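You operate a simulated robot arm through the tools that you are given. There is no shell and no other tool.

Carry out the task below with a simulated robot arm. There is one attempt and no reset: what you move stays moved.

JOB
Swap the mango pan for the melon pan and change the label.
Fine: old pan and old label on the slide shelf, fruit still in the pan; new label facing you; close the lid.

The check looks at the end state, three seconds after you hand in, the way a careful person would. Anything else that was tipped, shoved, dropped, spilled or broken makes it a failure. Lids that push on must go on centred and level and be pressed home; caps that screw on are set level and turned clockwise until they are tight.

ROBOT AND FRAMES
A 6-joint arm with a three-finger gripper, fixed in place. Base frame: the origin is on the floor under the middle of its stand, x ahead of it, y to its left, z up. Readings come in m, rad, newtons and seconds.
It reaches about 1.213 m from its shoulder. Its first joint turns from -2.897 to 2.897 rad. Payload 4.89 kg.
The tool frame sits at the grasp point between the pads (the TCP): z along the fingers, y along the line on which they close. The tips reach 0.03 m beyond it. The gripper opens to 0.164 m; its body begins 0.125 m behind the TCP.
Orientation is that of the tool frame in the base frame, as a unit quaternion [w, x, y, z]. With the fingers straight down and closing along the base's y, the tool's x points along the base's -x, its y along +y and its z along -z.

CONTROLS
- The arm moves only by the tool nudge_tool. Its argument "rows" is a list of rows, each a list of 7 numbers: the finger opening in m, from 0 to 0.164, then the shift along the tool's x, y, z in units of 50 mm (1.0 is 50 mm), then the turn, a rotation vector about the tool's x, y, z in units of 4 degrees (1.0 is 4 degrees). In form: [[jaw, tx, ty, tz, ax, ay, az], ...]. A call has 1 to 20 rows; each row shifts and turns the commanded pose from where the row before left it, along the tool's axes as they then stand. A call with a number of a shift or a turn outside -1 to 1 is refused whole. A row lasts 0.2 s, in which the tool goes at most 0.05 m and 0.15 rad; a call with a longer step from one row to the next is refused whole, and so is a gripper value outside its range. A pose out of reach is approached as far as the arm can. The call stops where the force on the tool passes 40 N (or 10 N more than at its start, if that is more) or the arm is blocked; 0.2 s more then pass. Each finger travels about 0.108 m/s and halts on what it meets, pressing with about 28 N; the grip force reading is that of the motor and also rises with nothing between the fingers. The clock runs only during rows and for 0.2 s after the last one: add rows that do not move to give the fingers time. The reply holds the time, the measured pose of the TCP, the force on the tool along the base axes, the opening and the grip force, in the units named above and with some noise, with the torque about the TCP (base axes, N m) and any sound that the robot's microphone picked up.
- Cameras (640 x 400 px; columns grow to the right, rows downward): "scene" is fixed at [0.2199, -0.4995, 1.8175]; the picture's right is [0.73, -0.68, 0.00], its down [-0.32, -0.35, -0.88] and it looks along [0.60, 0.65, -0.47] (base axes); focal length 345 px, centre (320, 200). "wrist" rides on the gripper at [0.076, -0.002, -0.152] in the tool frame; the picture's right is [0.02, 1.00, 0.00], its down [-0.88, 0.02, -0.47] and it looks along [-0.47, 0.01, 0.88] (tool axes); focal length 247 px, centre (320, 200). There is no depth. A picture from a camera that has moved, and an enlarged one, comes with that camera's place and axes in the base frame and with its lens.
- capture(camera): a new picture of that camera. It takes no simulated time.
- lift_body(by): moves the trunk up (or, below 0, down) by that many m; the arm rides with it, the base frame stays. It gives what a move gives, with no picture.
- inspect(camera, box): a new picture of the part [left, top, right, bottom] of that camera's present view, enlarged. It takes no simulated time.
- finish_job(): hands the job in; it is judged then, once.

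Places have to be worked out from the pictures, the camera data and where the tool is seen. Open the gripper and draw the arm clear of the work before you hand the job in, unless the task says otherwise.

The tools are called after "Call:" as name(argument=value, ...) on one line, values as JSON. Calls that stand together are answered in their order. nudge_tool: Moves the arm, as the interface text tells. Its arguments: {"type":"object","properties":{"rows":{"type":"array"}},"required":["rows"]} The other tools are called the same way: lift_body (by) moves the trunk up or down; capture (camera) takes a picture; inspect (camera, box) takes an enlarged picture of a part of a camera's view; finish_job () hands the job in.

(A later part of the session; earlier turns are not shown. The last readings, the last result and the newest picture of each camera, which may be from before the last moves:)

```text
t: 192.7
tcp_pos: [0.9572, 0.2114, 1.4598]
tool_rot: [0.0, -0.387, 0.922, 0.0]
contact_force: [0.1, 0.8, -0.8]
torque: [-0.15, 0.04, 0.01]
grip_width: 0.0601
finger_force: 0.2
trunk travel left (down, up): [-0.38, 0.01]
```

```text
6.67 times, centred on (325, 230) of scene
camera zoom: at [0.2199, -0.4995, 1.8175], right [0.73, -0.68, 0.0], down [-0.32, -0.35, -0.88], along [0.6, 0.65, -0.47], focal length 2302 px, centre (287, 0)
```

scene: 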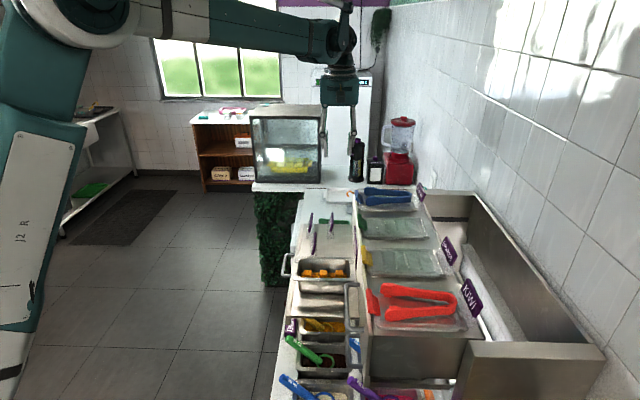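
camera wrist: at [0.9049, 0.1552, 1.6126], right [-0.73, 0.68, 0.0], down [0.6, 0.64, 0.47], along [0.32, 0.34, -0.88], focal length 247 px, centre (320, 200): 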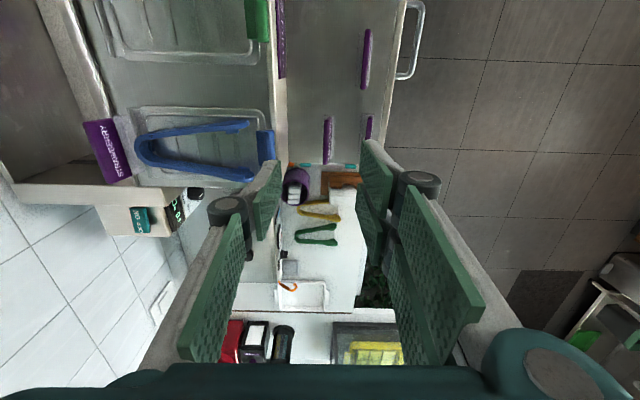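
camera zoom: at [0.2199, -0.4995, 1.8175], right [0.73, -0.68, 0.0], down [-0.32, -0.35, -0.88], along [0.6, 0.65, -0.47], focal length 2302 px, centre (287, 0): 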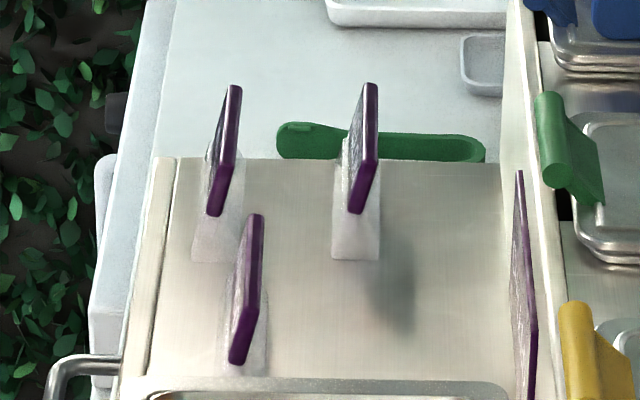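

MELON's plate is at u≈0.863, n≈-0.5255 (at mid height), leaning about 15°. I'll move over it with a narrow opening and lower to a safe height above.

Call:
nudge_tool(rows=[[0.05, -0.45, 0.15, 0.3, 0, 0, 0], [0.04, -0.45, 0.14, 0.7, 0, 0, 0], [0.035, 0, 0, 0.9, 0, 0, 0], [0.035, 0, 0, 0.9, 0, 0, 0], [0.035, 0, 0, 0.9, 0, 0, 0], [0.035, 0, 0, 0.4, 0, 0, 0], [0.035, 0, 0, 0, 0, 0, 0]])

Call:
capture(camera="wrist")

Call:
inspect(camera="wrist", box=[240, 100, 400, 220])

Call:
inspect(camera="scene", box=[290, 160, 400, 260])

```text
t: 194.3
tcp_pos: [0.9762, 0.2547, 1.2546]
tool_rot: [0.0, -0.387, 0.922, 0.0]
contact_force: [0.3, -0.1, 0.5]
torque: [0.01, 0.03, -0.04]
grip_width: 0.0349
finger_force: 0.1
trunk travel left (down, up): [-0.38, 0.01]
```

```text
taken
camera wrist: at [0.9247, 0.198, 1.4083], right [-0.73, 0.68, 0.0], down [0.6, 0.64, 0.47], along [0.32, 0.34, -0.88], focal length 247 px, centre (320, 200)
```

wrist: 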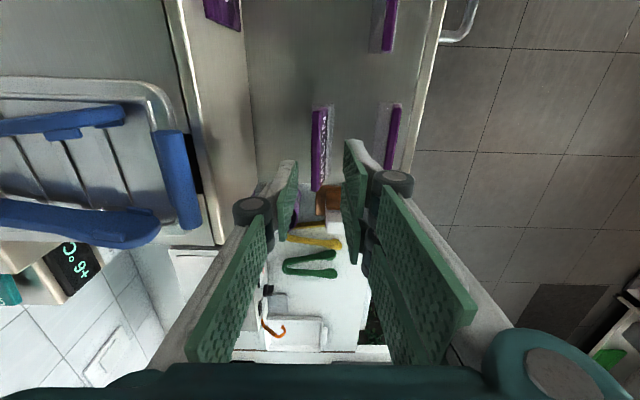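

```text
3.33 times, centred on (320, 160) of wrist
camera zoom: at [0.9247, 0.198, 1.4083], right [-0.73, 0.68, 0.0], down [0.6, 0.64, 0.47], along [0.32, 0.34, -0.88], focal length 823 px, centre (320, 333)
```

zoom: 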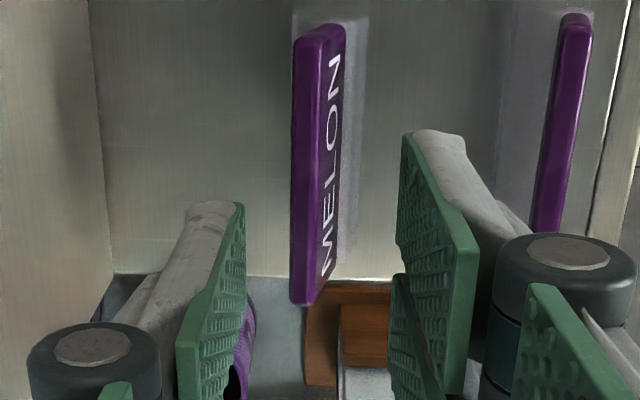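

```text
4.00 times, centred on (345, 210) of scene
camera zoom: at [0.2199, -0.4995, 1.8175], right [0.73, -0.68, 0.0], down [-0.32, -0.35, -0.88], along [0.6, 0.65, -0.47], focal length 1381 px, centre (220, 160)
```

zoom: 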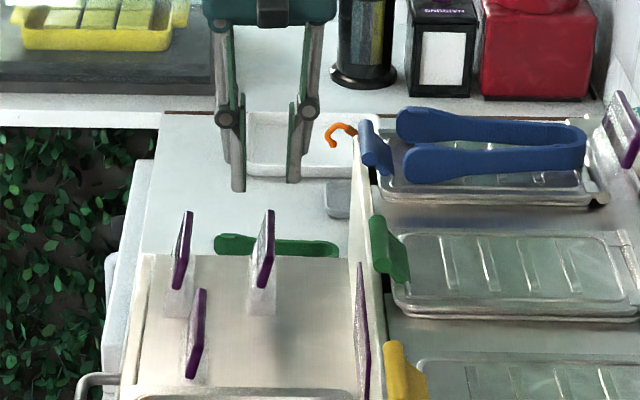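

The plate is about 4 mm toward the unit from the tool centre. I'll correct and lower to just above its top edge.

Call:
nudge_tool(rows=[[0.035, -0.05, -0.084, 0.3, 0, 0, 0], [0.035, 0, 0, 0.45, 0, 0, 0], [0.035, 0, 0, 0.3, 0, 0, 0], [0.035, 0, 0, 0, 0, 0, 0]])

Call:
inspect(camera="wrist", box=[240, 100, 400, 220])

Call:
inspect(camera="scene", box=[295, 170, 385, 250])

```text
t: 195.3
tcp_pos: [0.9815, 0.2528, 1.2019]
tool_rot: [0.0, -0.388, 0.922, -0.001]
contact_force: [-0.5, -0.2, 0.7]
torque: [0.01, 0.02, -0.01]
grip_width: 0.0352
finger_force: 0.1
trunk travel left (down, up): [-0.38, 0.01]
```

```text
3.33 times, centred on (320, 160) of wrist
camera zoom: at [0.9293, 0.1956, 1.355], right [-0.73, 0.68, 0.0], down [0.6, 0.64, 0.47], along [0.32, 0.34, -0.88], focal length 823 px, centre (320, 333)
```

zoom: 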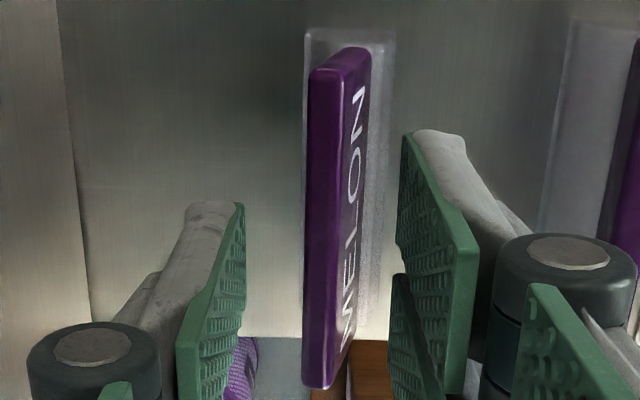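

```text
5.00 times, centred on (340, 210) of scene
camera zoom: at [0.2199, -0.4995, 1.8175], right [0.73, -0.68, 0.0], down [-0.32, -0.35, -0.88], along [0.6, 0.65, -0.47], focal length 1726 px, centre (220, 150)
```

zoom: 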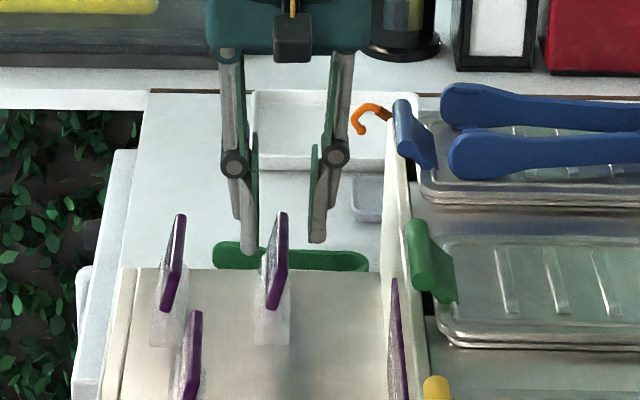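

The plate's top is centred between the pads. Lowering the last 27 mm so the tips straddle it.

Call:
nudge_tool(rows=[[0.035, 0, 0.03, 0.2, 0, 0, 0], [0.035, 0, 0, 0.2, 0, 0, 0], [0.035, 0, 0, 0.15, 0, 0, 0], [0.035, 0, 0, 0, 0, 0, 0]])

Call:
inspect(camera="wrist", box=[240, 100, 400, 220])

Call:
inspect(camera="scene", box=[295, 190, 385, 250])

```text
t: 196.3
tcp_pos: [0.9806, 0.2534, 1.173]
tool_rot: [0.0, -0.387, 0.922, -0.001]
contact_force: [0.1, -0.3, -0.9]
torque: [0.01, 0.01, -0.01]
grip_width: 0.0351
finger_force: 0.0
trunk travel left (down, up): [-0.38, 0.01]
```

```text
3.33 times, centred on (320, 160) of wrist
camera zoom: at [0.9285, 0.1962, 1.3265], right [-0.73, 0.68, 0.0], down [0.6, 0.64, 0.47], along [0.32, 0.34, -0.88], focal length 823 px, centre (320, 333)
```

zoom: 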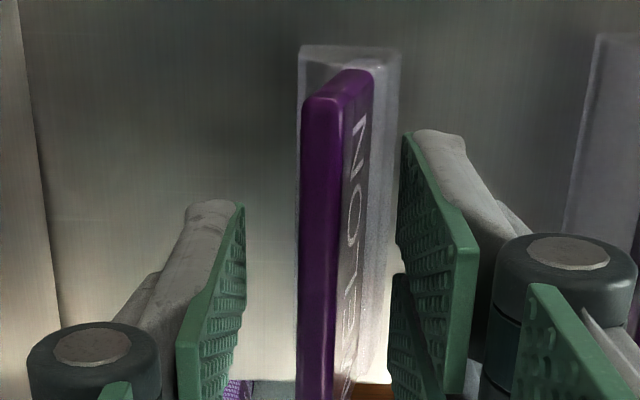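

```text
6.67 times, centred on (340, 220) of scene
camera zoom: at [0.2199, -0.4995, 1.8175], right [0.73, -0.68, 0.0], down [-0.32, -0.35, -0.88], along [0.6, 0.65, -0.47], focal length 2302 px, centre (187, 67)
```

zoom: 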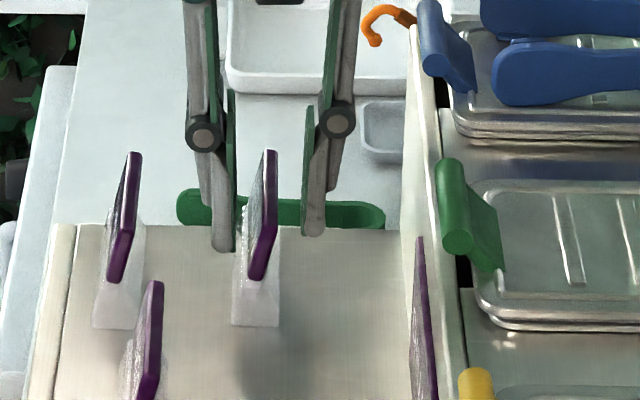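

The label is between the pads with no contact. I'll close on it.

Call:
nudge_tool(rows=[[0.028, 0, 0, 0, 0, 0, 0], [0.021, 0, 0, 0, 0, 0, 0], [0.015, 0, 0, 0, 0, 0, 0], [0.009, 0, 0, 0, 0, 0, 0], [0.003, 0, 0, 0, 0, 0, 0], [0.0, 0, 0, 0, 0, 0, 0], [0.0, 0, 0, 0, 0, 0, 0]])

Call:
inspect(camera="wrist", box=[240, 100, 400, 220])

Call:
inspect(camera="scene", box=[295, 190, 385, 250])

```text
t: 197.9
tcp_pos: [0.9798, 0.2519, 1.1746]
tool_rot: [0.0, -0.387, 0.922, 0.0]
contact_force: [-0.1, 1.5, 4.5]
torque: [0.15, 0.06, 0.01]
grip_width: 0.0094
finger_force: 27.9
trunk travel left (down, up): [-0.38, 0.01]
```

```text
3.33 times, centred on (320, 160) of wrist
camera zoom: at [0.9281, 0.1963, 1.3269], right [-0.73, 0.68, 0.0], down [0.6, 0.64, 0.47], along [0.32, 0.34, -0.88], focal length 823 px, centre (320, 333)
```

zoom: 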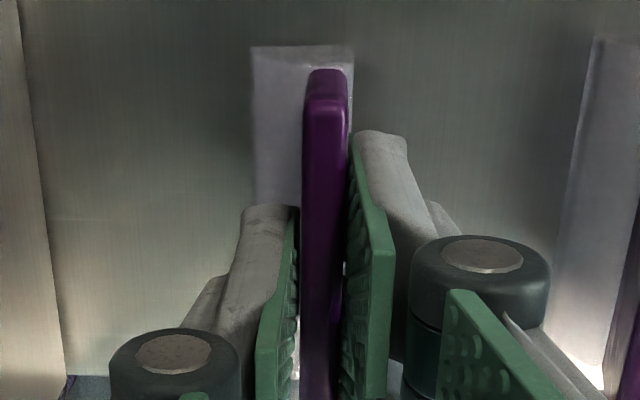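

```text
6.67 times, centred on (340, 220) of scene
camera zoom: at [0.2199, -0.4995, 1.8175], right [0.73, -0.68, 0.0], down [-0.32, -0.35, -0.88], along [0.6, 0.65, -0.47], focal length 2302 px, centre (187, 67)
```

zoom: 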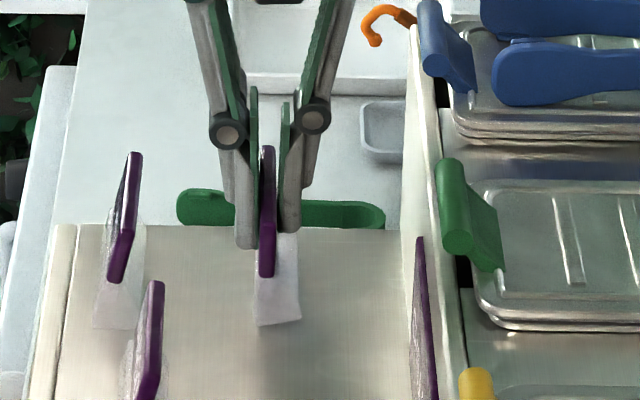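

The label is held; the plate has aligned with the vertical pads, so I'll need the 12° tilt again when setting it down. Lifting it straight up now.

Call:
nudge_tool(rows=[[0.0, 0, 0, -0.1, 0, 0, 0], [0.0, 0, 0, -0.3, 0, 0, 0], [0.0, 0, 0, -0.6, 0, 0, 0], [0.0, 0, 0, -0.9, 0, 0, 0], [0.0, 0, 0, -0.9, 0, 0, 0], [0.0, 0, 0, -0.9, 0, 0, 0], [0.0, 0, 0, -0.9, 0, 0, 0], [0.0, 0, 0, 0, 0, 0, 0]])

Call:
inspect(camera="scene", box=[290, 130, 390, 260])

Call:
capture(camera="wrist")

```text
t: 199.7
tcp_pos: [0.9802, 0.2514, 1.404]
tool_rot: [0.0, -0.388, 0.922, 0.0]
contact_force: [-1.0, 0.6, 0.3]
torque: [0.03, -0.07, 0.01]
grip_width: 0.0094
finger_force: 28.0
trunk travel left (down, up): [-0.38, 0.01]
```

```text
3.08 times, centred on (340, 195) of scene
camera zoom: at [0.2199, -0.4995, 1.8175], right [0.73, -0.68, 0.0], down [-0.32, -0.35, -0.88], along [0.6, 0.65, -0.47], focal length 1062 px, centre (258, 215)
```

zoom: 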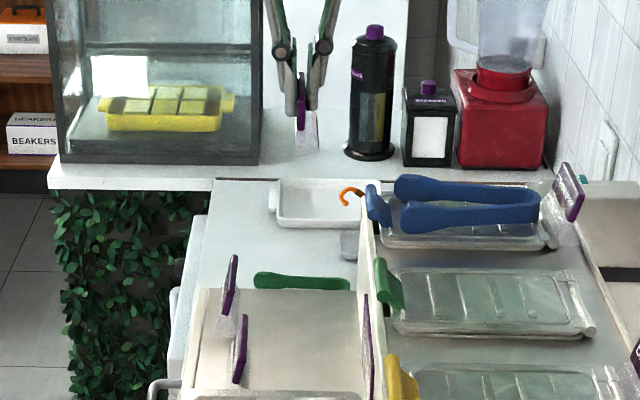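

```text
taken
camera wrist: at [0.929, 0.1944, 1.557], right [-0.73, 0.68, 0.0], down [0.6, 0.64, 0.47], along [0.32, 0.34, -0.88], focal length 247 px, centre (320, 200)
```

wrist: 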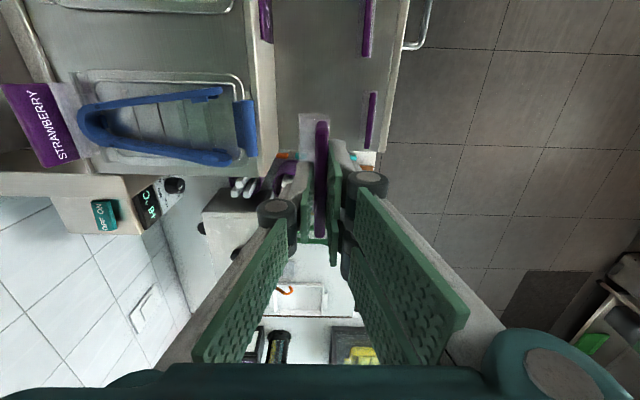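

Label secured, neighbours undisturbed. I'll carry it at a safe height to above the label spot behind the green-handled lid and tilt to 12°.

Call:
nudge_tool(rows=[[0.0, 0, 0, -0.4, 0, 0, 0], [0.0, 0.4, 0, -0.3, 0, 0, 0], [0.0, 0.8, 0, 0, 0, 0, 0], [0.0, 0.8, 0, 0, 0, 0, 0], [0.0, 0.8, 0, 0, 0, 0, 0], [0.0, 0.6, 0, 0, 0, 0, 0], [0.0, 0.24, -0.4, 0, 0, 0, 0], [0.0, 0, -0.8, 0, 0, 0, 0], [0.0, 0, -0.8, 0, 0, 0, 0], [0.0, 0, -0.8, 0, 0, 0, 0], [0.0, 0, -0.8, 0, 0, 0, 0], [0.0, 0, -0.8, 0, 0, 0, 0], [0.0, 0, -0.8, 0, 0, 0, 0], [0.0, 0, -0.6, 0, 0, 0, 0], [0.0, 0, -0.24, 0, -0.6, 0, 0], [0.0, 0, 0, 0, -0.8, 0, 0], [0.0, 0, 0, 0, -0.8, 0, 0], [0.0, 0, 0, 0, -0.85, 0, 0], [0.0, 0, 0, 0, 0, 0, 0]])

Call:
inspect(camera="scene", box=[380, 110, 490, 250])

Call:
capture(camera="wrist")

```text
t: 203.7
tcp_pos: [1.069, -0.0891, 1.438]
tool_rot: [-0.041, -0.385, 0.917, 0.099]
contact_force: [0.2, -0.3, -0.6]
torque: [0.06, 0.05, 0.0]
grip_width: 0.0093
finger_force: 27.5
trunk travel left (down, up): [-0.38, 0.01]
```

```text
2.86 times, centred on (435, 180) of scene
camera zoom: at [0.2199, -0.4995, 1.8175], right [0.73, -0.68, 0.0], down [-0.32, -0.35, -0.88], along [0.6, 0.65, -0.47], focal length 987 px, centre (-9, 257)
```

zoom: 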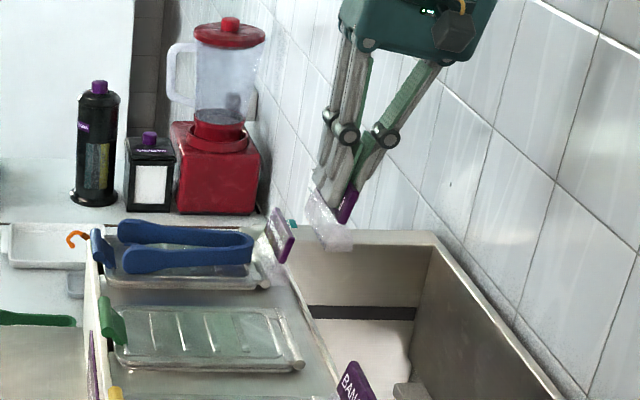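

```text
taken
camera wrist: at [1.04, -0.1682, 1.5879], right [-0.71, 0.67, 0.21], down [0.68, 0.57, 0.47], along [0.19, 0.48, -0.86], focal length 247 px, centre (320, 200)
```

wrist: 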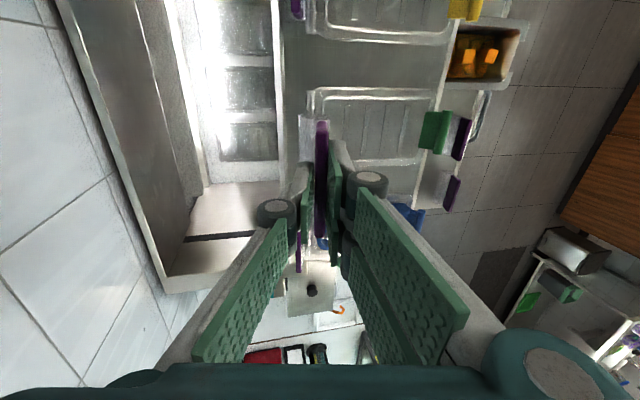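

Positioned within a couple of millimetres of the original label's grasp point. Lowering toward the deck.

Call:
nudge_tool(rows=[[0.0, -0.04, -0.1, 0.47, 0, 0, 0], [0.0, 0, -0.125, 0.587, 0, 0, 0], [0.0, 0, -0.125, 0.587, 0, 0, 0], [0.0, 0, -0.07, 0.33, 0, 0, 0], [0.0, 0, 0, 0, 0, 0, 0]])

Call:
inspect(camera="scene", box=[395, 160, 475, 250])

Call:
inspect(camera="wrist", box=[240, 80, 400, 220])

```text
t: 204.9
tcp_pos: [1.0685, -0.0853, 1.3388]
tool_rot: [-0.041, -0.385, 0.917, 0.098]
contact_force: [0.8, 0.4, -1.3]
torque: [0.0, 0.04, 0.02]
grip_width: 0.0096
finger_force: 28.1
trunk travel left (down, up): [-0.38, 0.01]
```

```text
4.44 times, centred on (435, 205) of scene
camera zoom: at [0.2199, -0.4995, 1.8175], right [0.73, -0.68, 0.0], down [-0.32, -0.35, -0.88], along [0.6, 0.65, -0.47], focal length 1535 px, centre (-191, 178)
```

zoom: 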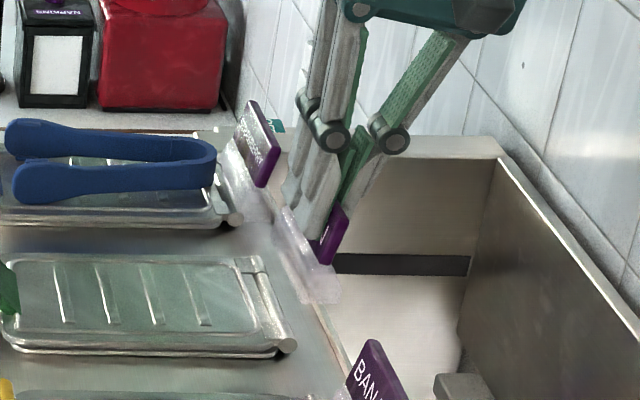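

```text
2.86 times, centred on (320, 150) of wrist
camera zoom: at [1.0403, -0.1654, 1.4877], right [-0.71, 0.67, 0.21], down [0.67, 0.57, 0.47], along [0.19, 0.48, -0.86], focal length 706 px, centre (320, 343)
```

zoom: 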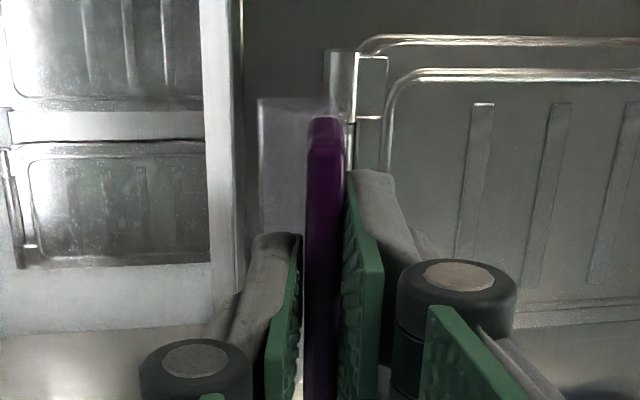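

Slightly forward of the original spot; I'll shift 3.5 mm back and lower to just above contact (expected TCP z≈1.309).

Call:
nudge_tool(rows=[[0.0, 0, -0.07, 0, 0, 0, 0], [0.0, 0, -0.04, 0.2, 0, 0, 0], [0.0, 0, -0.04, 0.2, 0, 0, 0], [0.0, 0, 0, 0, 0, 0, 0]])

Call:
inspect(camera="scene", box=[400, 170, 470, 250])

Call:
inspect(camera="wrist", box=[240, 80, 400, 220])

```text
t: 205.9
tcp_pos: [1.0708, -0.089, 1.317]
tool_rot: [-0.042, -0.386, 0.916, 0.098]
contact_force: [-0.2, -0.8, -3.0]
torque: [0.0, 0.01, 0.0]
grip_width: 0.0094
finger_force: 27.9
trunk travel left (down, up): [-0.38, 0.01]
```

```text
5.00 times, centred on (435, 210) of scene
camera zoom: at [0.2199, -0.4995, 1.8175], right [0.73, -0.68, 0.0], down [-0.32, -0.35, -0.88], along [0.6, 0.65, -0.47], focal length 1726 px, centre (-255, 150)
```

zoom: 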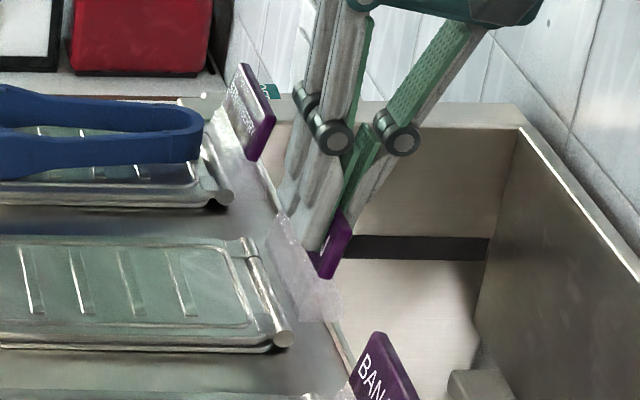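

```text
2.86 times, centred on (320, 150) of wrist
camera zoom: at [1.0423, -0.1679, 1.4671], right [-0.71, 0.67, 0.21], down [0.67, 0.57, 0.47], along [0.19, 0.47, -0.86], focal length 706 px, centre (320, 343)
```

zoom: 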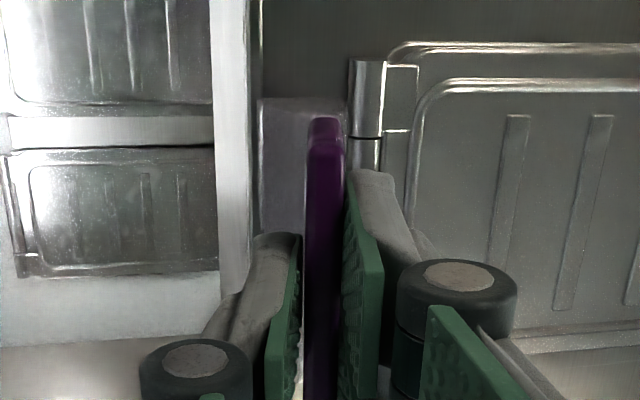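

Very close to the original placement; I'll bias 2 mm toward the lid side and step down until contact.

Call:
nudge_tool(rows=[[0.0, 0, 0.03, 0.06, 0, 0, 0], [0.0, 0, 0, 0, 0, 0, 0]])

Call:
nudge_tool(rows=[[0.0, 0, -0.009, 0.043, 0, 0, 0], [0.0, 0, 0, 0, 0, 0, 0]])

```text
t: 206.5
tcp_pos: [1.0699, -0.0889, 1.3151]
tool_rot: [-0.041, -0.386, 0.917, 0.097]
contact_force: [0.2, 0.3, -0.2]
torque: [0.02, 0.01, -0.04]
grip_width: 0.0092
finger_force: 28.4
trunk travel left (down, up): [-0.38, 0.01]
```

```text
t: 207.1
tcp_pos: [1.0698, -0.0879, 1.3109]
tool_rot: [-0.041, -0.385, 0.917, 0.098]
contact_force: [-1.1, -0.5, -1.9]
torque: [-0.01, -0.01, -0.03]
grip_width: 0.0093
finger_force: 28.2
trunk travel left (down, up): [-0.38, 0.01]
```

No contact yet at 1.311. Two more small steps.

Call:
nudge_tool(rows=[[0.0, 0, -0.007, 0.033, 0, 0, 0], [0.0, 0, 0, 0, 0, 0, 0]])

Call:
inspect(camera="scene", box=[405, 190, 465, 250])

```text
t: 207.7
tcp_pos: [1.0701, -0.087, 1.3108]
tool_rot: [-0.041, -0.385, 0.917, 0.098]
contact_force: [0.3, 1.8, 9.3]
torque: [0.07, -0.05, 0.0]
grip_width: 0.0092
finger_force: 27.5
trunk travel left (down, up): [-0.38, 0.01]
```

```text
6.67 times, centred on (435, 220) of scene
camera zoom: at [0.2199, -0.4995, 1.8175], right [0.73, -0.68, 0.0], down [-0.32, -0.35, -0.88], along [0.6, 0.65, -0.47], focal length 2302 px, centre (-447, 67)
```

zoom: 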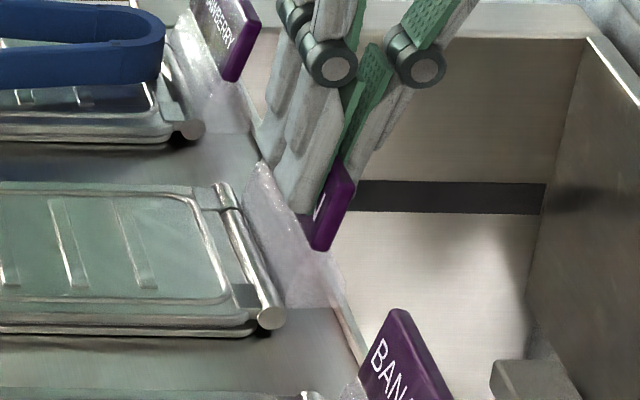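

Contact at 9 N: the label's foot is on the deck. Releasing gently.

Call:
nudge_tool(rows=[[0.0, 0, 0.001, -0.006, 0, 0, 0], [0.012, 0, 0, 0, 0, 0, 0], [0.018, 0, 0, 0, 0, 0, 0], [0.026, 0, 0, 0, 0, 0, 0], [0.036, 0, 0, 0, 0, 0, 0], [0.045, 0, 0, 0, 0, 0, 0]])

Call:
inspect(camera="scene", box=[405, 190, 465, 250])

Call:
inspect(camera="wrist", box=[240, 80, 400, 220])

```text
t: 209.1
tcp_pos: [1.0698, -0.0862, 1.3117]
tool_rot: [-0.042, -0.386, 0.916, 0.098]
contact_force: [0.2, 0.0, -0.2]
torque: [0.02, -0.01, -0.02]
grip_width: 0.0448
finger_force: 0.0
trunk travel left (down, up): [-0.38, 0.01]
```

```text
6.67 times, centred on (435, 220) of scene
camera zoom: at [0.2199, -0.4995, 1.8175], right [0.73, -0.68, 0.0], down [-0.32, -0.35, -0.88], along [0.6, 0.65, -0.47], focal length 2302 px, centre (-447, 67)
```

zoom: 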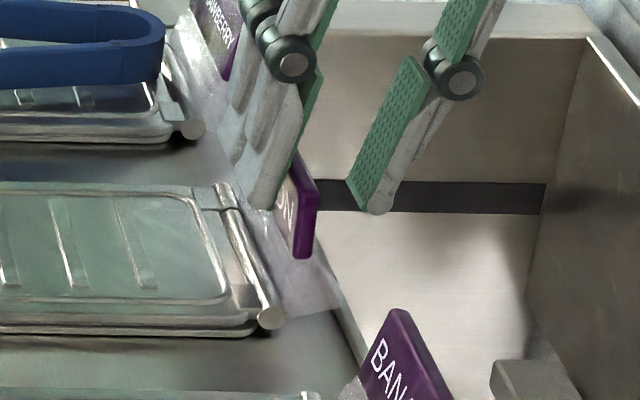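

```text
2.86 times, centred on (320, 150) of wrist
camera zoom: at [1.041, -0.1665, 1.4603], right [-0.71, 0.67, 0.21], down [0.67, 0.57, 0.47], along [0.19, 0.47, -0.86], focal length 706 px, centre (320, 343)
```

zoom: 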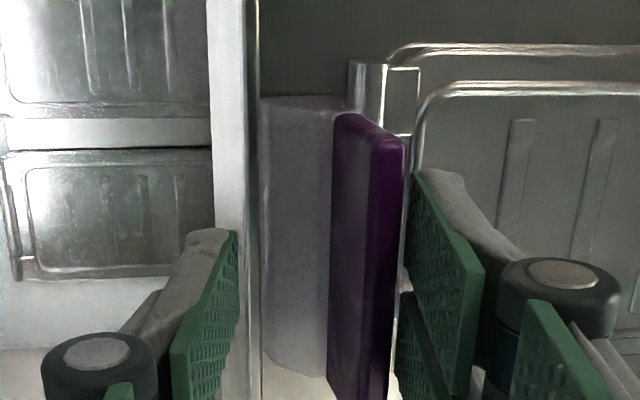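

After release the plate seems to have shifted toward the front finger. I'll look closer before moving anything.

Call:
inspect(camera="scene", box=[415, 205, 450, 235])

Call:
inspect(camera="wrist", box=[290, 100, 360, 220])

Call:
capture(camera="wrist")

```text
13.33 times, centred on (432, 220) of scene
camera zoom: at [0.2199, -0.4995, 1.8175], right [0.73, -0.68, 0.0], down [-0.32, -0.35, -0.88], along [0.6, 0.65, -0.47], focal length 4604 px, centre (-1180, -67)
```

zoom: 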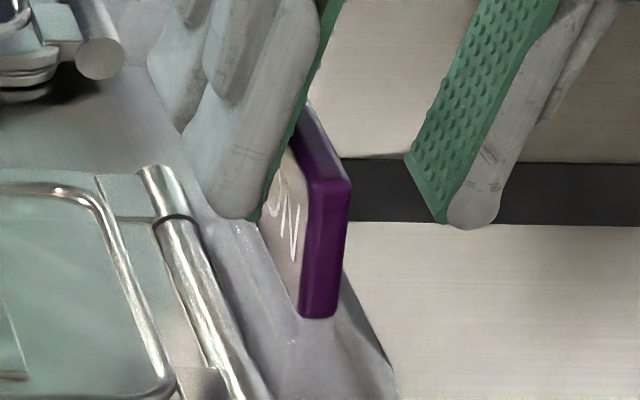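

```text
3.33 times, centred on (325, 160) of wrist
camera zoom: at [1.041, -0.1665, 1.4603], right [-0.71, 0.67, 0.21], down [0.67, 0.57, 0.47], along [0.19, 0.47, -0.86], focal length 823 px, centre (303, 333)
```

zoom: 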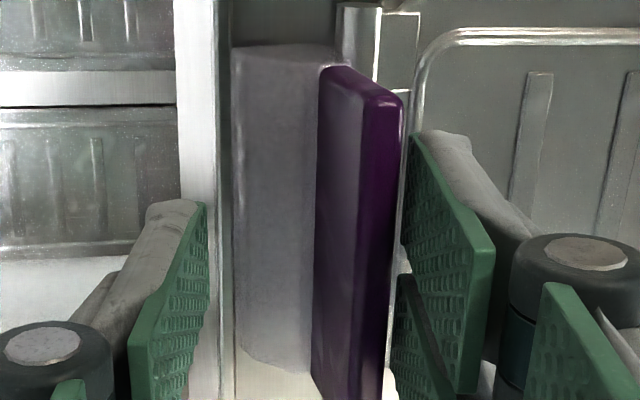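

```text
taken
camera wrist: at [1.041, -0.1665, 1.4603], right [-0.71, 0.67, 0.21], down [0.67, 0.57, 0.47], along [0.19, 0.47, -0.86], focal length 247 px, centre (320, 200)
```

wrist: 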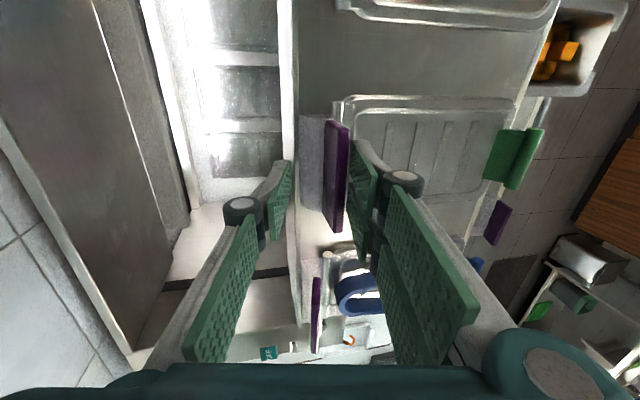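

The clear foot's rear edge appears to be sitting on the raised rim at the back of the deck, pitching the label forward about 12°. The original stood about 4–5 mm further forward. I'll re-grip it, lift, and set it down 5 mm forward.

Call:
nudge_tool(rows=[[0.036, 0, 0, 0, 0, 0, 0], [0.028, 0, 0, 0, 0, 0, 0], [0.02, 0, 0, 0, 0, 0, 0], [0.014, 0, 0, 0, 0, 0, 0], [0.008, 0, 0, 0, 0, 0, 0], [0.0, 0, 0, 0, 0, 0, 0], [0.0, 0, 0, 0, 0, 0, 0]])

Call:
inspect(camera="scene", box=[405, 190, 465, 250])

Call:
inspect(camera="wrist", box=[240, 80, 400, 220])

```text
t: 210.7
tcp_pos: [1.0699, -0.0873, 1.3108]
tool_rot: [-0.041, -0.385, 0.917, 0.098]
contact_force: [0.0, -0.1, 0.4]
torque: [0.01, -0.02, 0.0]
grip_width: 0.0094
finger_force: 27.9
trunk travel left (down, up): [-0.38, 0.01]
```

```text
6.67 times, centred on (435, 220) of scene
camera zoom: at [0.2199, -0.4995, 1.8175], right [0.73, -0.68, 0.0], down [-0.32, -0.35, -0.88], along [0.6, 0.65, -0.47], focal length 2302 px, centre (-447, 67)
```

zoom: 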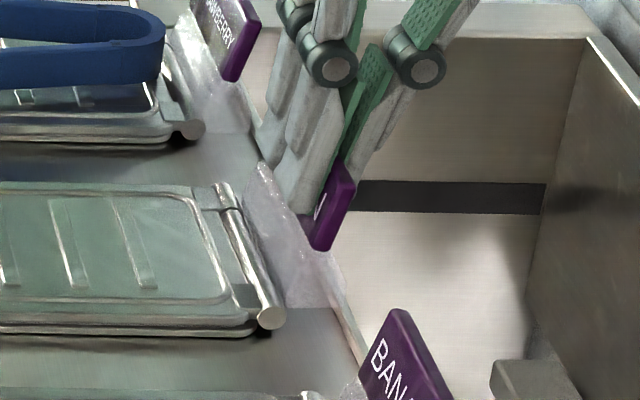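

```text
2.86 times, centred on (320, 150) of wrist
camera zoom: at [1.0411, -0.1665, 1.4603], right [-0.71, 0.67, 0.21], down [0.67, 0.57, 0.47], along [0.19, 0.47, -0.86], focal length 706 px, centre (320, 343)
```

zoom: 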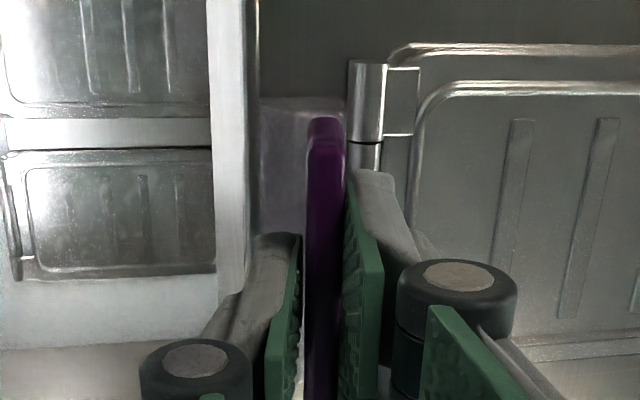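

Re-gripped in its proper lean. I'll lift it 12 mm, move 5 mm forward, and feel for the deck again; if it was on the rim, contact should now come lower.

Call:
nudge_tool(rows=[[0.0, 0, 0.025, -0.117, 0, 0, 0], [0.0, 0, 0.025, -0.117, 0, 0, 0], [0.0, 0, 0.1, 0.021, 0, 0, 0], [0.0, 0, 0, 0, 0, 0, 0]])

Call:
inspect(camera="scene", box=[415, 200, 455, 240])

Call:
inspect(camera="wrist", box=[240, 80, 400, 220])

```text
t: 211.7
tcp_pos: [1.0665, -0.0835, 1.3234]
tool_rot: [-0.041, -0.386, 0.916, 0.099]
contact_force: [0.7, -0.6, -1.0]
torque: [-0.06, -0.04, 0.02]
grip_width: 0.0095
finger_force: 28.4
trunk travel left (down, up): [-0.38, 0.01]
```

```text
10.00 times, centred on (435, 220) of scene
camera zoom: at [0.2199, -0.4995, 1.8175], right [0.73, -0.68, 0.0], down [-0.32, -0.35, -0.88], along [0.6, 0.65, -0.47], focal length 3453 px, centre (-830, 0)
```

zoom: 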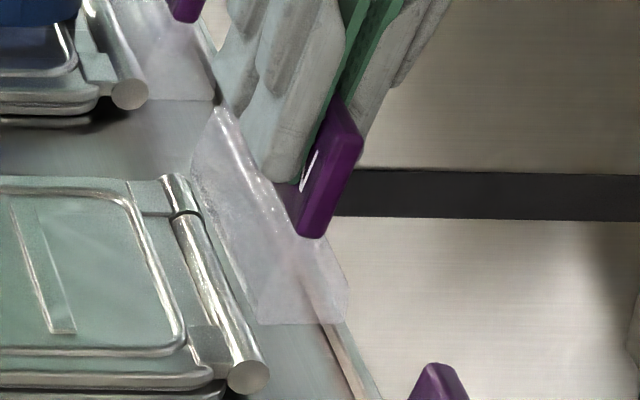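

```text
2.86 times, centred on (320, 150) of wrist
camera zoom: at [1.038, -0.1624, 1.473], right [-0.71, 0.67, 0.21], down [0.67, 0.57, 0.47], along [0.19, 0.47, -0.86], focal length 706 px, centre (320, 343)
```

zoom: 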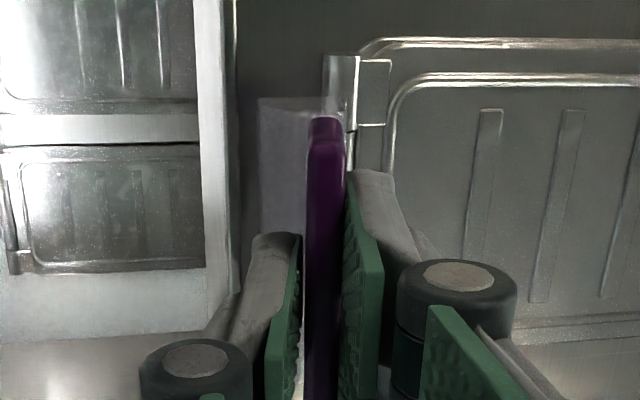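

The foot is level, and now its rear edge lines up with the deck's edge just as on the STRAWBERRY label. Lowering in small steps.

Call:
nudge_tool(rows=[[0.0, 0, -0.017, 0.078, 0, 0, 0], [0.0, 0, -0.017, 0.078, 0, 0, 0], [0.0, 0, 0, 0, 0, 0, 0]])

Call:
nudge_tool(rows=[[0.0, 0, -0.0083, 0.039, 0, 0, 0], [0.0, 0, 0, 0, 0, 0, 0]])

Call:
inspect(camera="scene", box=[415, 205, 455, 245])

```text
t: 212.5
tcp_pos: [1.0667, -0.0832, 1.3144]
tool_rot: [-0.041, -0.385, 0.917, 0.098]
contact_force: [-0.2, -0.3, -1.0]
torque: [0.0, 0.03, 0.01]
grip_width: 0.0095
finger_force: 28.1
trunk travel left (down, up): [-0.38, 0.01]
```

```text
t: 213.1
tcp_pos: [1.0659, -0.0845, 1.3131]
tool_rot: [-0.041, -0.385, 0.917, 0.098]
contact_force: [0.3, -0.1, -0.9]
torque: [0.01, 0.02, 0.02]
grip_width: 0.0094
finger_force: 28.0
trunk travel left (down, up): [-0.38, 0.01]
```

```text
10.00 times, centred on (435, 225) of scene
camera zoom: at [0.2199, -0.4995, 1.8175], right [0.73, -0.68, 0.0], down [-0.32, -0.35, -0.88], along [0.6, 0.65, -0.47], focal length 3453 px, centre (-830, -50)
```

zoom: 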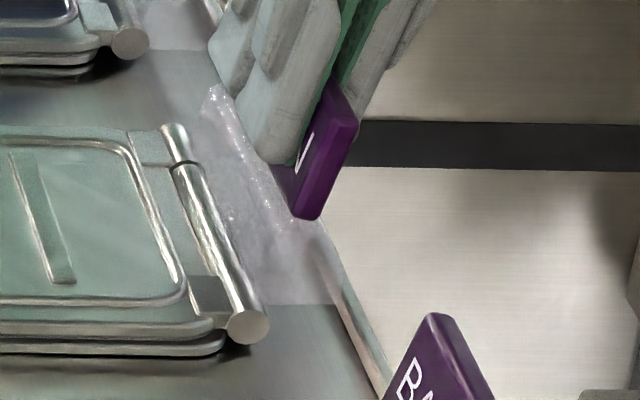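

Alignment matches the neighbouring labels. Continuing down 2 mm at a time.

Call:
nudge_tool(rows=[[0.0, 0, -0.0083, 0.039, 0, 0, 0], [0.0, 0, 0, 0, 0, 0, 0]])

Call:
nudge_tool(rows=[[0.0, 0, -0.0083, 0.039, 0, 0, 0], [0.0, 0, 0, 0, 0, 0, 0]])

```text
t: 213.7
tcp_pos: [1.0668, -0.0837, 1.3115]
tool_rot: [-0.041, -0.385, 0.917, 0.098]
contact_force: [0.2, 0.7, -0.9]
torque: [-0.01, 0.01, 0.02]
grip_width: 0.0095
finger_force: 28.1
trunk travel left (down, up): [-0.38, 0.01]
```

```text
t: 214.3
tcp_pos: [1.0654, -0.084, 1.3093]
tool_rot: [-0.041, -0.386, 0.917, 0.098]
contact_force: [0.2, 0.3, -0.9]
torque: [-0.05, 0.07, -0.04]
grip_width: 0.0096
finger_force: 28.1
trunk travel left (down, up): [-0.38, 0.01]
```

No contact at 1.309, lower than before – so it was indeed on the rim. Continuing.

Call:
nudge_tool(rows=[[0.0, 0, -0.0083, 0.039, 0, 0, 0], [0.0, 0, 0, 0, 0, 0, 0]])

Call:
nudge_tool(rows=[[0.0, 0, -0.0062, 0.029, 0, 0, 0], [0.0, 0, 0, 0, 0, 0, 0]])

Call:
inspect(camera="scene", box=[415, 205, 455, 245])

```text
t: 214.9
tcp_pos: [1.0656, -0.0846, 1.3071]
tool_rot: [-0.04, -0.385, 0.917, 0.098]
contact_force: [-0.3, -0.9, -0.8]
torque: [-0.01, 0.0, 0.0]
grip_width: 0.0093
finger_force: 27.8
trunk travel left (down, up): [-0.38, 0.01]
```

```text
t: 215.5
tcp_pos: [1.0657, -0.0834, 1.305]
tool_rot: [-0.041, -0.385, 0.917, 0.098]
contact_force: [0.1, 0.4, -1.1]
torque: [0.0, 0.01, 0.01]
grip_width: 0.0096
finger_force: 28.1
trunk travel left (down, up): [-0.38, 0.01]
```

```text
10.00 times, centred on (435, 225) of scene
camera zoom: at [0.2199, -0.4995, 1.8175], right [0.73, -0.68, 0.0], down [-0.32, -0.35, -0.88], along [0.6, 0.65, -0.47], focal length 3453 px, centre (-830, -50)
```

zoom: 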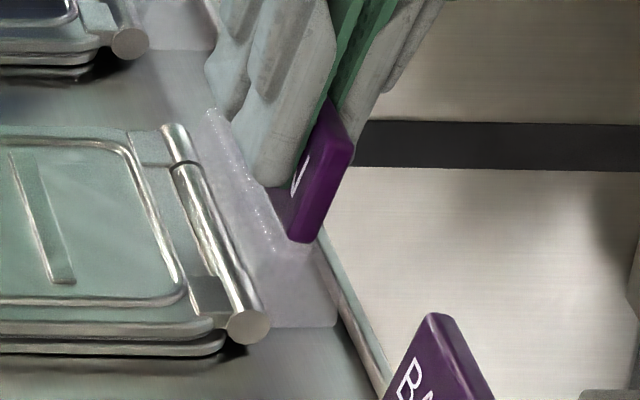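

The foot now sits between the hinge rod and the rim. A couple more steps to touch down.

Call:
nudge_tool(rows=[[0.0, 0, -0.0062, 0.029, 0, 0, 0], [0.0, 0, 0, 0, 0, 0, 0]])

Call:
nudge_tool(rows=[[0.0, 0, -0.0062, 0.029, 0, 0, 0], [0.0, 0, 0, 0, 0, 0, 0]])

```text
t: 216.1
tcp_pos: [1.0653, -0.0848, 1.3047]
tool_rot: [-0.041, -0.386, 0.916, 0.098]
contact_force: [1.4, -0.7, 3.7]
torque: [0.05, -0.06, -0.02]
grip_width: 0.0094
finger_force: 27.7
trunk travel left (down, up): [-0.38, 0.01]
```

```text
t: 216.7
tcp_pos: [1.0646, -0.0841, 1.3043]
tool_rot: [-0.041, -0.386, 0.917, 0.098]
contact_force: [8.8, -2.7, 27.3]
torque: [0.11, -0.09, -0.06]
grip_width: 0.0094
finger_force: 28.2
trunk travel left (down, up): [-0.38, 0.01]
```

Touched down on the deck (27 N). I'll ease off 1 mm and release.

Call:
nudge_tool(rows=[[0.0, 0, 0.005, -0.024, 0, 0, 0], [0.0, 0, 0, 0, 0, 0, 0]])

Call:
nudge_tool(rows=[[0.011, 0, 0, 0, 0, 0, 0], [0.014, 0, 0, 0, 0, 0, 0], [0.018, 0, 0, 0, 0, 0, 0], [0.024, 0, 0, 0, 0, 0, 0], [0.032, 0, 0, 0, 0, 0, 0], [0.04, 0, 0, 0, 0, 0, 0]])

Call:
inspect(camera="scene", box=[415, 205, 455, 245])

Call:
inspect(camera="wrist", box=[240, 80, 400, 220])

```text
t: 217.3
tcp_pos: [1.0646, -0.0837, 1.3041]
tool_rot: [-0.041, -0.386, 0.917, 0.098]
contact_force: [-1.5, 0.9, 7.6]
torque: [0.21, 0.27, 0.02]
grip_width: 0.0095
finger_force: 28.2
trunk travel left (down, up): [-0.38, 0.01]
```

```text
t: 218.7
tcp_pos: [1.065, -0.0852, 1.3055]
tool_rot: [-0.042, -0.385, 0.917, 0.098]
contact_force: [0.1, -0.4, 0.2]
torque: [0.03, 0.0, -0.01]
grip_width: 0.04
finger_force: 0.0
trunk travel left (down, up): [-0.38, 0.01]
```

```text
10.00 times, centred on (435, 225) of scene
camera zoom: at [0.2199, -0.4995, 1.8175], right [0.73, -0.68, 0.0], down [-0.32, -0.35, -0.88], along [0.6, 0.65, -0.47], focal length 3453 px, centre (-830, -50)
```

zoom: 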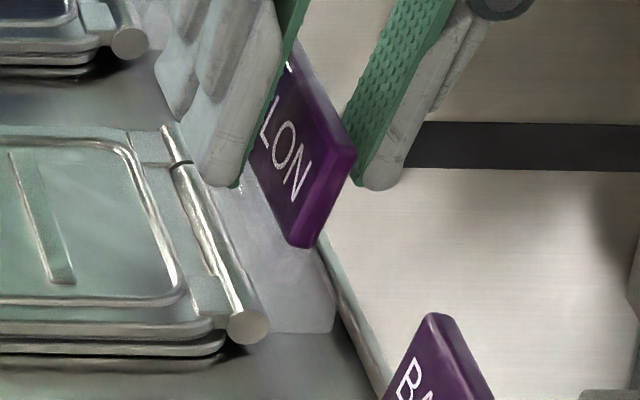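

```text
2.86 times, centred on (320, 150) of wrist
camera zoom: at [1.0369, -0.1636, 1.4536], right [-0.71, 0.67, 0.21], down [0.67, 0.57, 0.47], along [0.19, 0.47, -0.86], focal length 706 px, centre (320, 343)
```

zoom: 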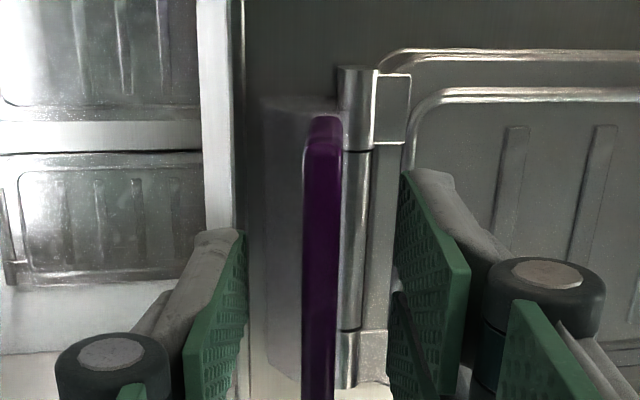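

The MELON label stands on its own with its natural lean, facing the front, clear of both fingers. I'll back the fingers off along the plate's direction and withdraw.

Call:
nudge_tool(rows=[[0.045, 0, 0, -0.3, 0, 0, 0], [0.05, 0, 0, -0.6, 0, 0, 0], [0.05, 0, 0.05, -0.8, 0, 0, 0], [0.05, 0, 0.17, -0.8, 0, 0, 0], [0.05, 0, 0.17, -0.8, 0, 0, 0], [0.05, 0, 0.3, -0.5, 0.5, 0, 0], [0.05, 0, 0.5, 0, 0.8, 0, 0], [0.05, 0, 0.7, 0, 0.8, 0, 0], [0.05, 0, 0.8, 0, 0.8, 0, 0], [0.05, 0, 0.8, 0, 0.15, 0, 0], [0.05, 0, 0.8, 0, 0, 0, 0], [0.05, 0, 0.8, 0, 0, 0, 0], [0.05, 0, 0.8, 0, 0, 0, 0], [0.05, 0, 0, 0, 0, 0, 0]])

Call:
capture(camera="scene")

Call:
inspect(camera="scene", box=[340, 180, 480, 270])

Call:
inspect(camera="scene", box=[270, 200, 390, 310])

Call:
capture(camera="wrist")

```text
t: 221.7
tcp_pos: [0.8854, 0.0951, 1.5087]
tool_rot: [0.0, -0.386, 0.922, -0.001]
contact_force: [-1.4, 2.2, 0.5]
torque: [-0.13, -0.18, -0.02]
grip_width: 0.0499
finger_force: 0.1
trunk travel left (down, up): [-0.38, 0.01]
```

```text
taken
```

scene: 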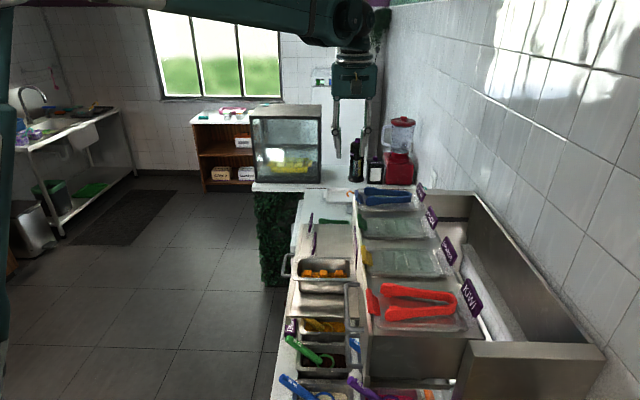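

```text
4.44 times, centred on (410, 225) of scene
camera zoom: at [0.2199, -0.4995, 1.8175], right [0.73, -0.68, 0.0], down [-0.32, -0.35, -0.88], along [0.6, 0.65, -0.47], focal length 1535 px, centre (-80, 89)
```

zoom: 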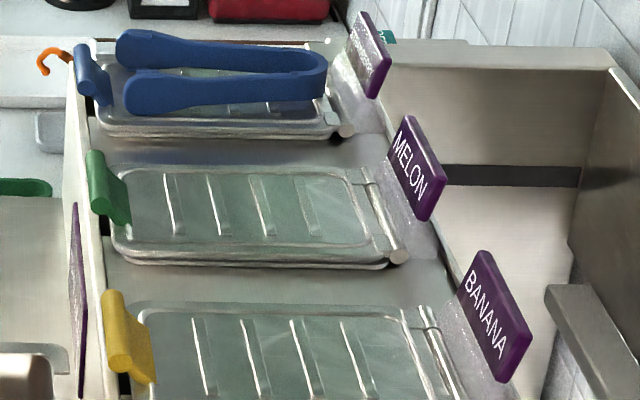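

```text
3.64 times, centred on (330, 255) of scene
camera zoom: at [0.2199, -0.4995, 1.8175], right [0.73, -0.68, 0.0], down [-0.32, -0.35, -0.88], along [0.6, 0.65, -0.47], focal length 1256 px, centre (284, 0)
```

zoom: 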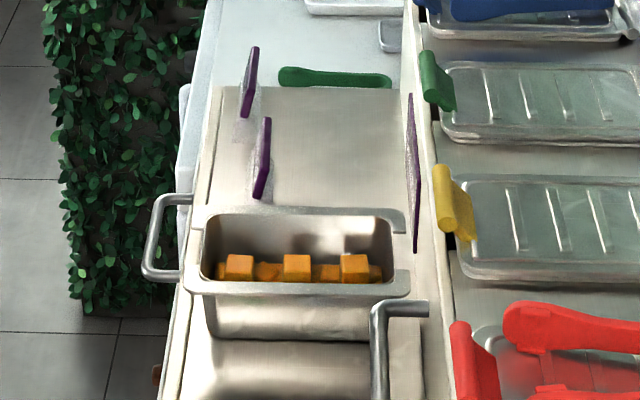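

```text
taken
camera wrist: at [0.8332, 0.0386, 1.6619], right [-0.73, 0.68, 0.0], down [0.6, 0.64, 0.47], along [0.32, 0.34, -0.88], focal length 247 px, centre (320, 200)
```

wrist: 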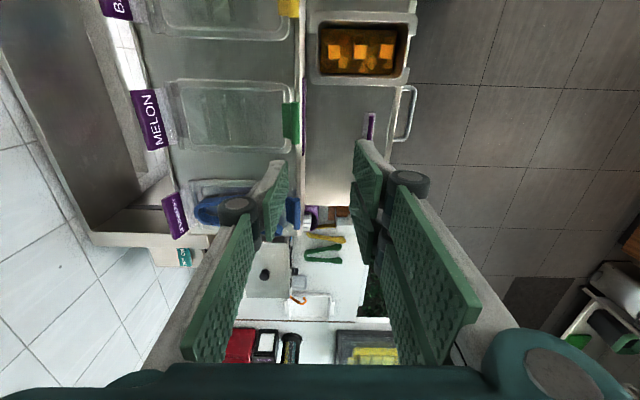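

The label, lid, pan and shelf all look right. I'll do a last close check of the lid's seating against its neighbours and of the labels on the shelf.

Call:
inspect(camera="scene", box=[355, 205, 435, 255])

Call:
inspect(camera="scene", box=[355, 240, 445, 290])

Call:
inspect(camera="wrist", box=[120, 60, 320, 180])

Call:
inspect(camera="wrist", box=[290, 0, 430, 160])

```text
8.00 times, centred on (395, 230) of scene
camera zoom: at [0.2199, -0.4995, 1.8175], right [0.73, -0.68, 0.0], down [-0.32, -0.35, -0.88], along [0.6, 0.65, -0.47], focal length 2762 px, centre (-280, -40)
```

zoom: 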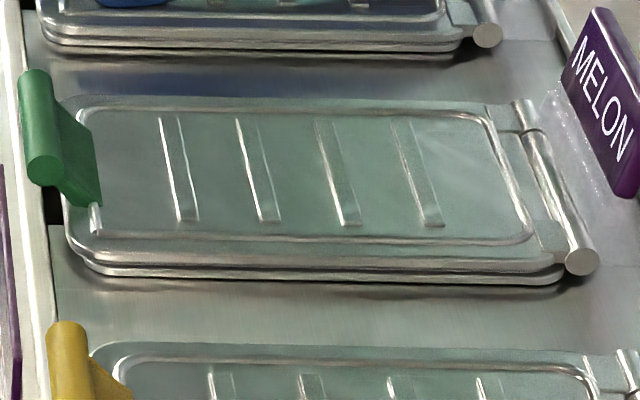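

```text
7.11 times, centred on (400, 265) of scene
camera zoom: at [0.2199, -0.4995, 1.8175], right [0.73, -0.68, 0.0], down [-0.32, -0.35, -0.88], along [0.6, 0.65, -0.47], focal length 2456 px, centre (-249, -262)
```

zoom: 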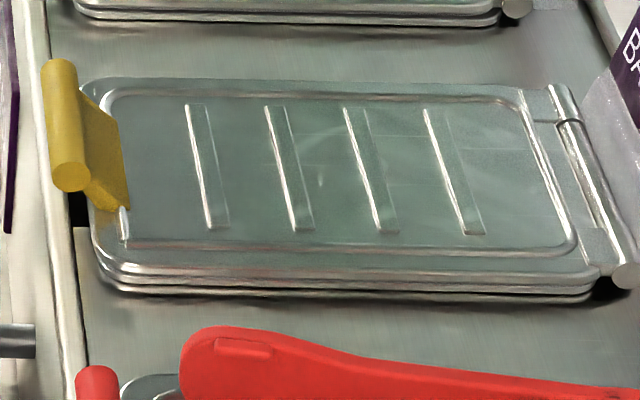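

```text
3.20 times, centred on (220, 120) of wrist
camera zoom: at [0.8332, 0.0386, 1.6619], right [-0.73, 0.68, 0.0], down [0.6, 0.64, 0.47], along [0.32, 0.34, -0.88], focal length 790 px, centre (640, 456)
```

zoom: 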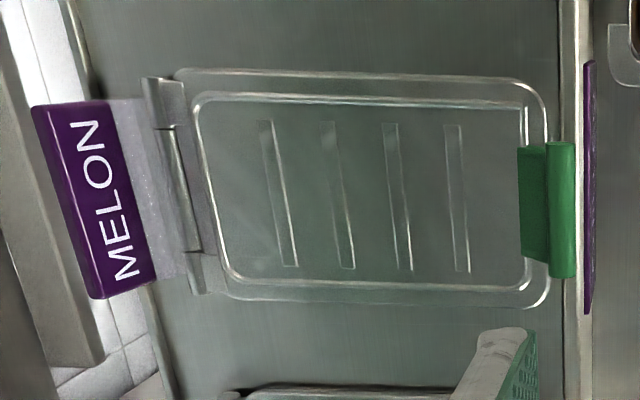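

```text
2.50 times, centred on (360, 80) of wrist
camera zoom: at [0.8332, 0.0386, 1.6619], right [-0.73, 0.68, 0.0], down [0.6, 0.64, 0.47], along [0.32, 0.34, -0.88], focal length 617 px, centre (220, 500)
```

zoom: 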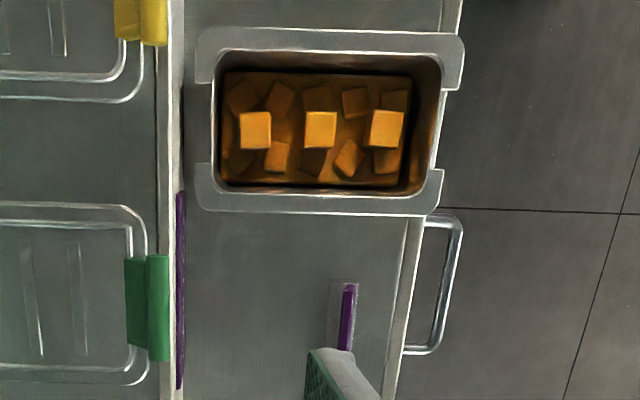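

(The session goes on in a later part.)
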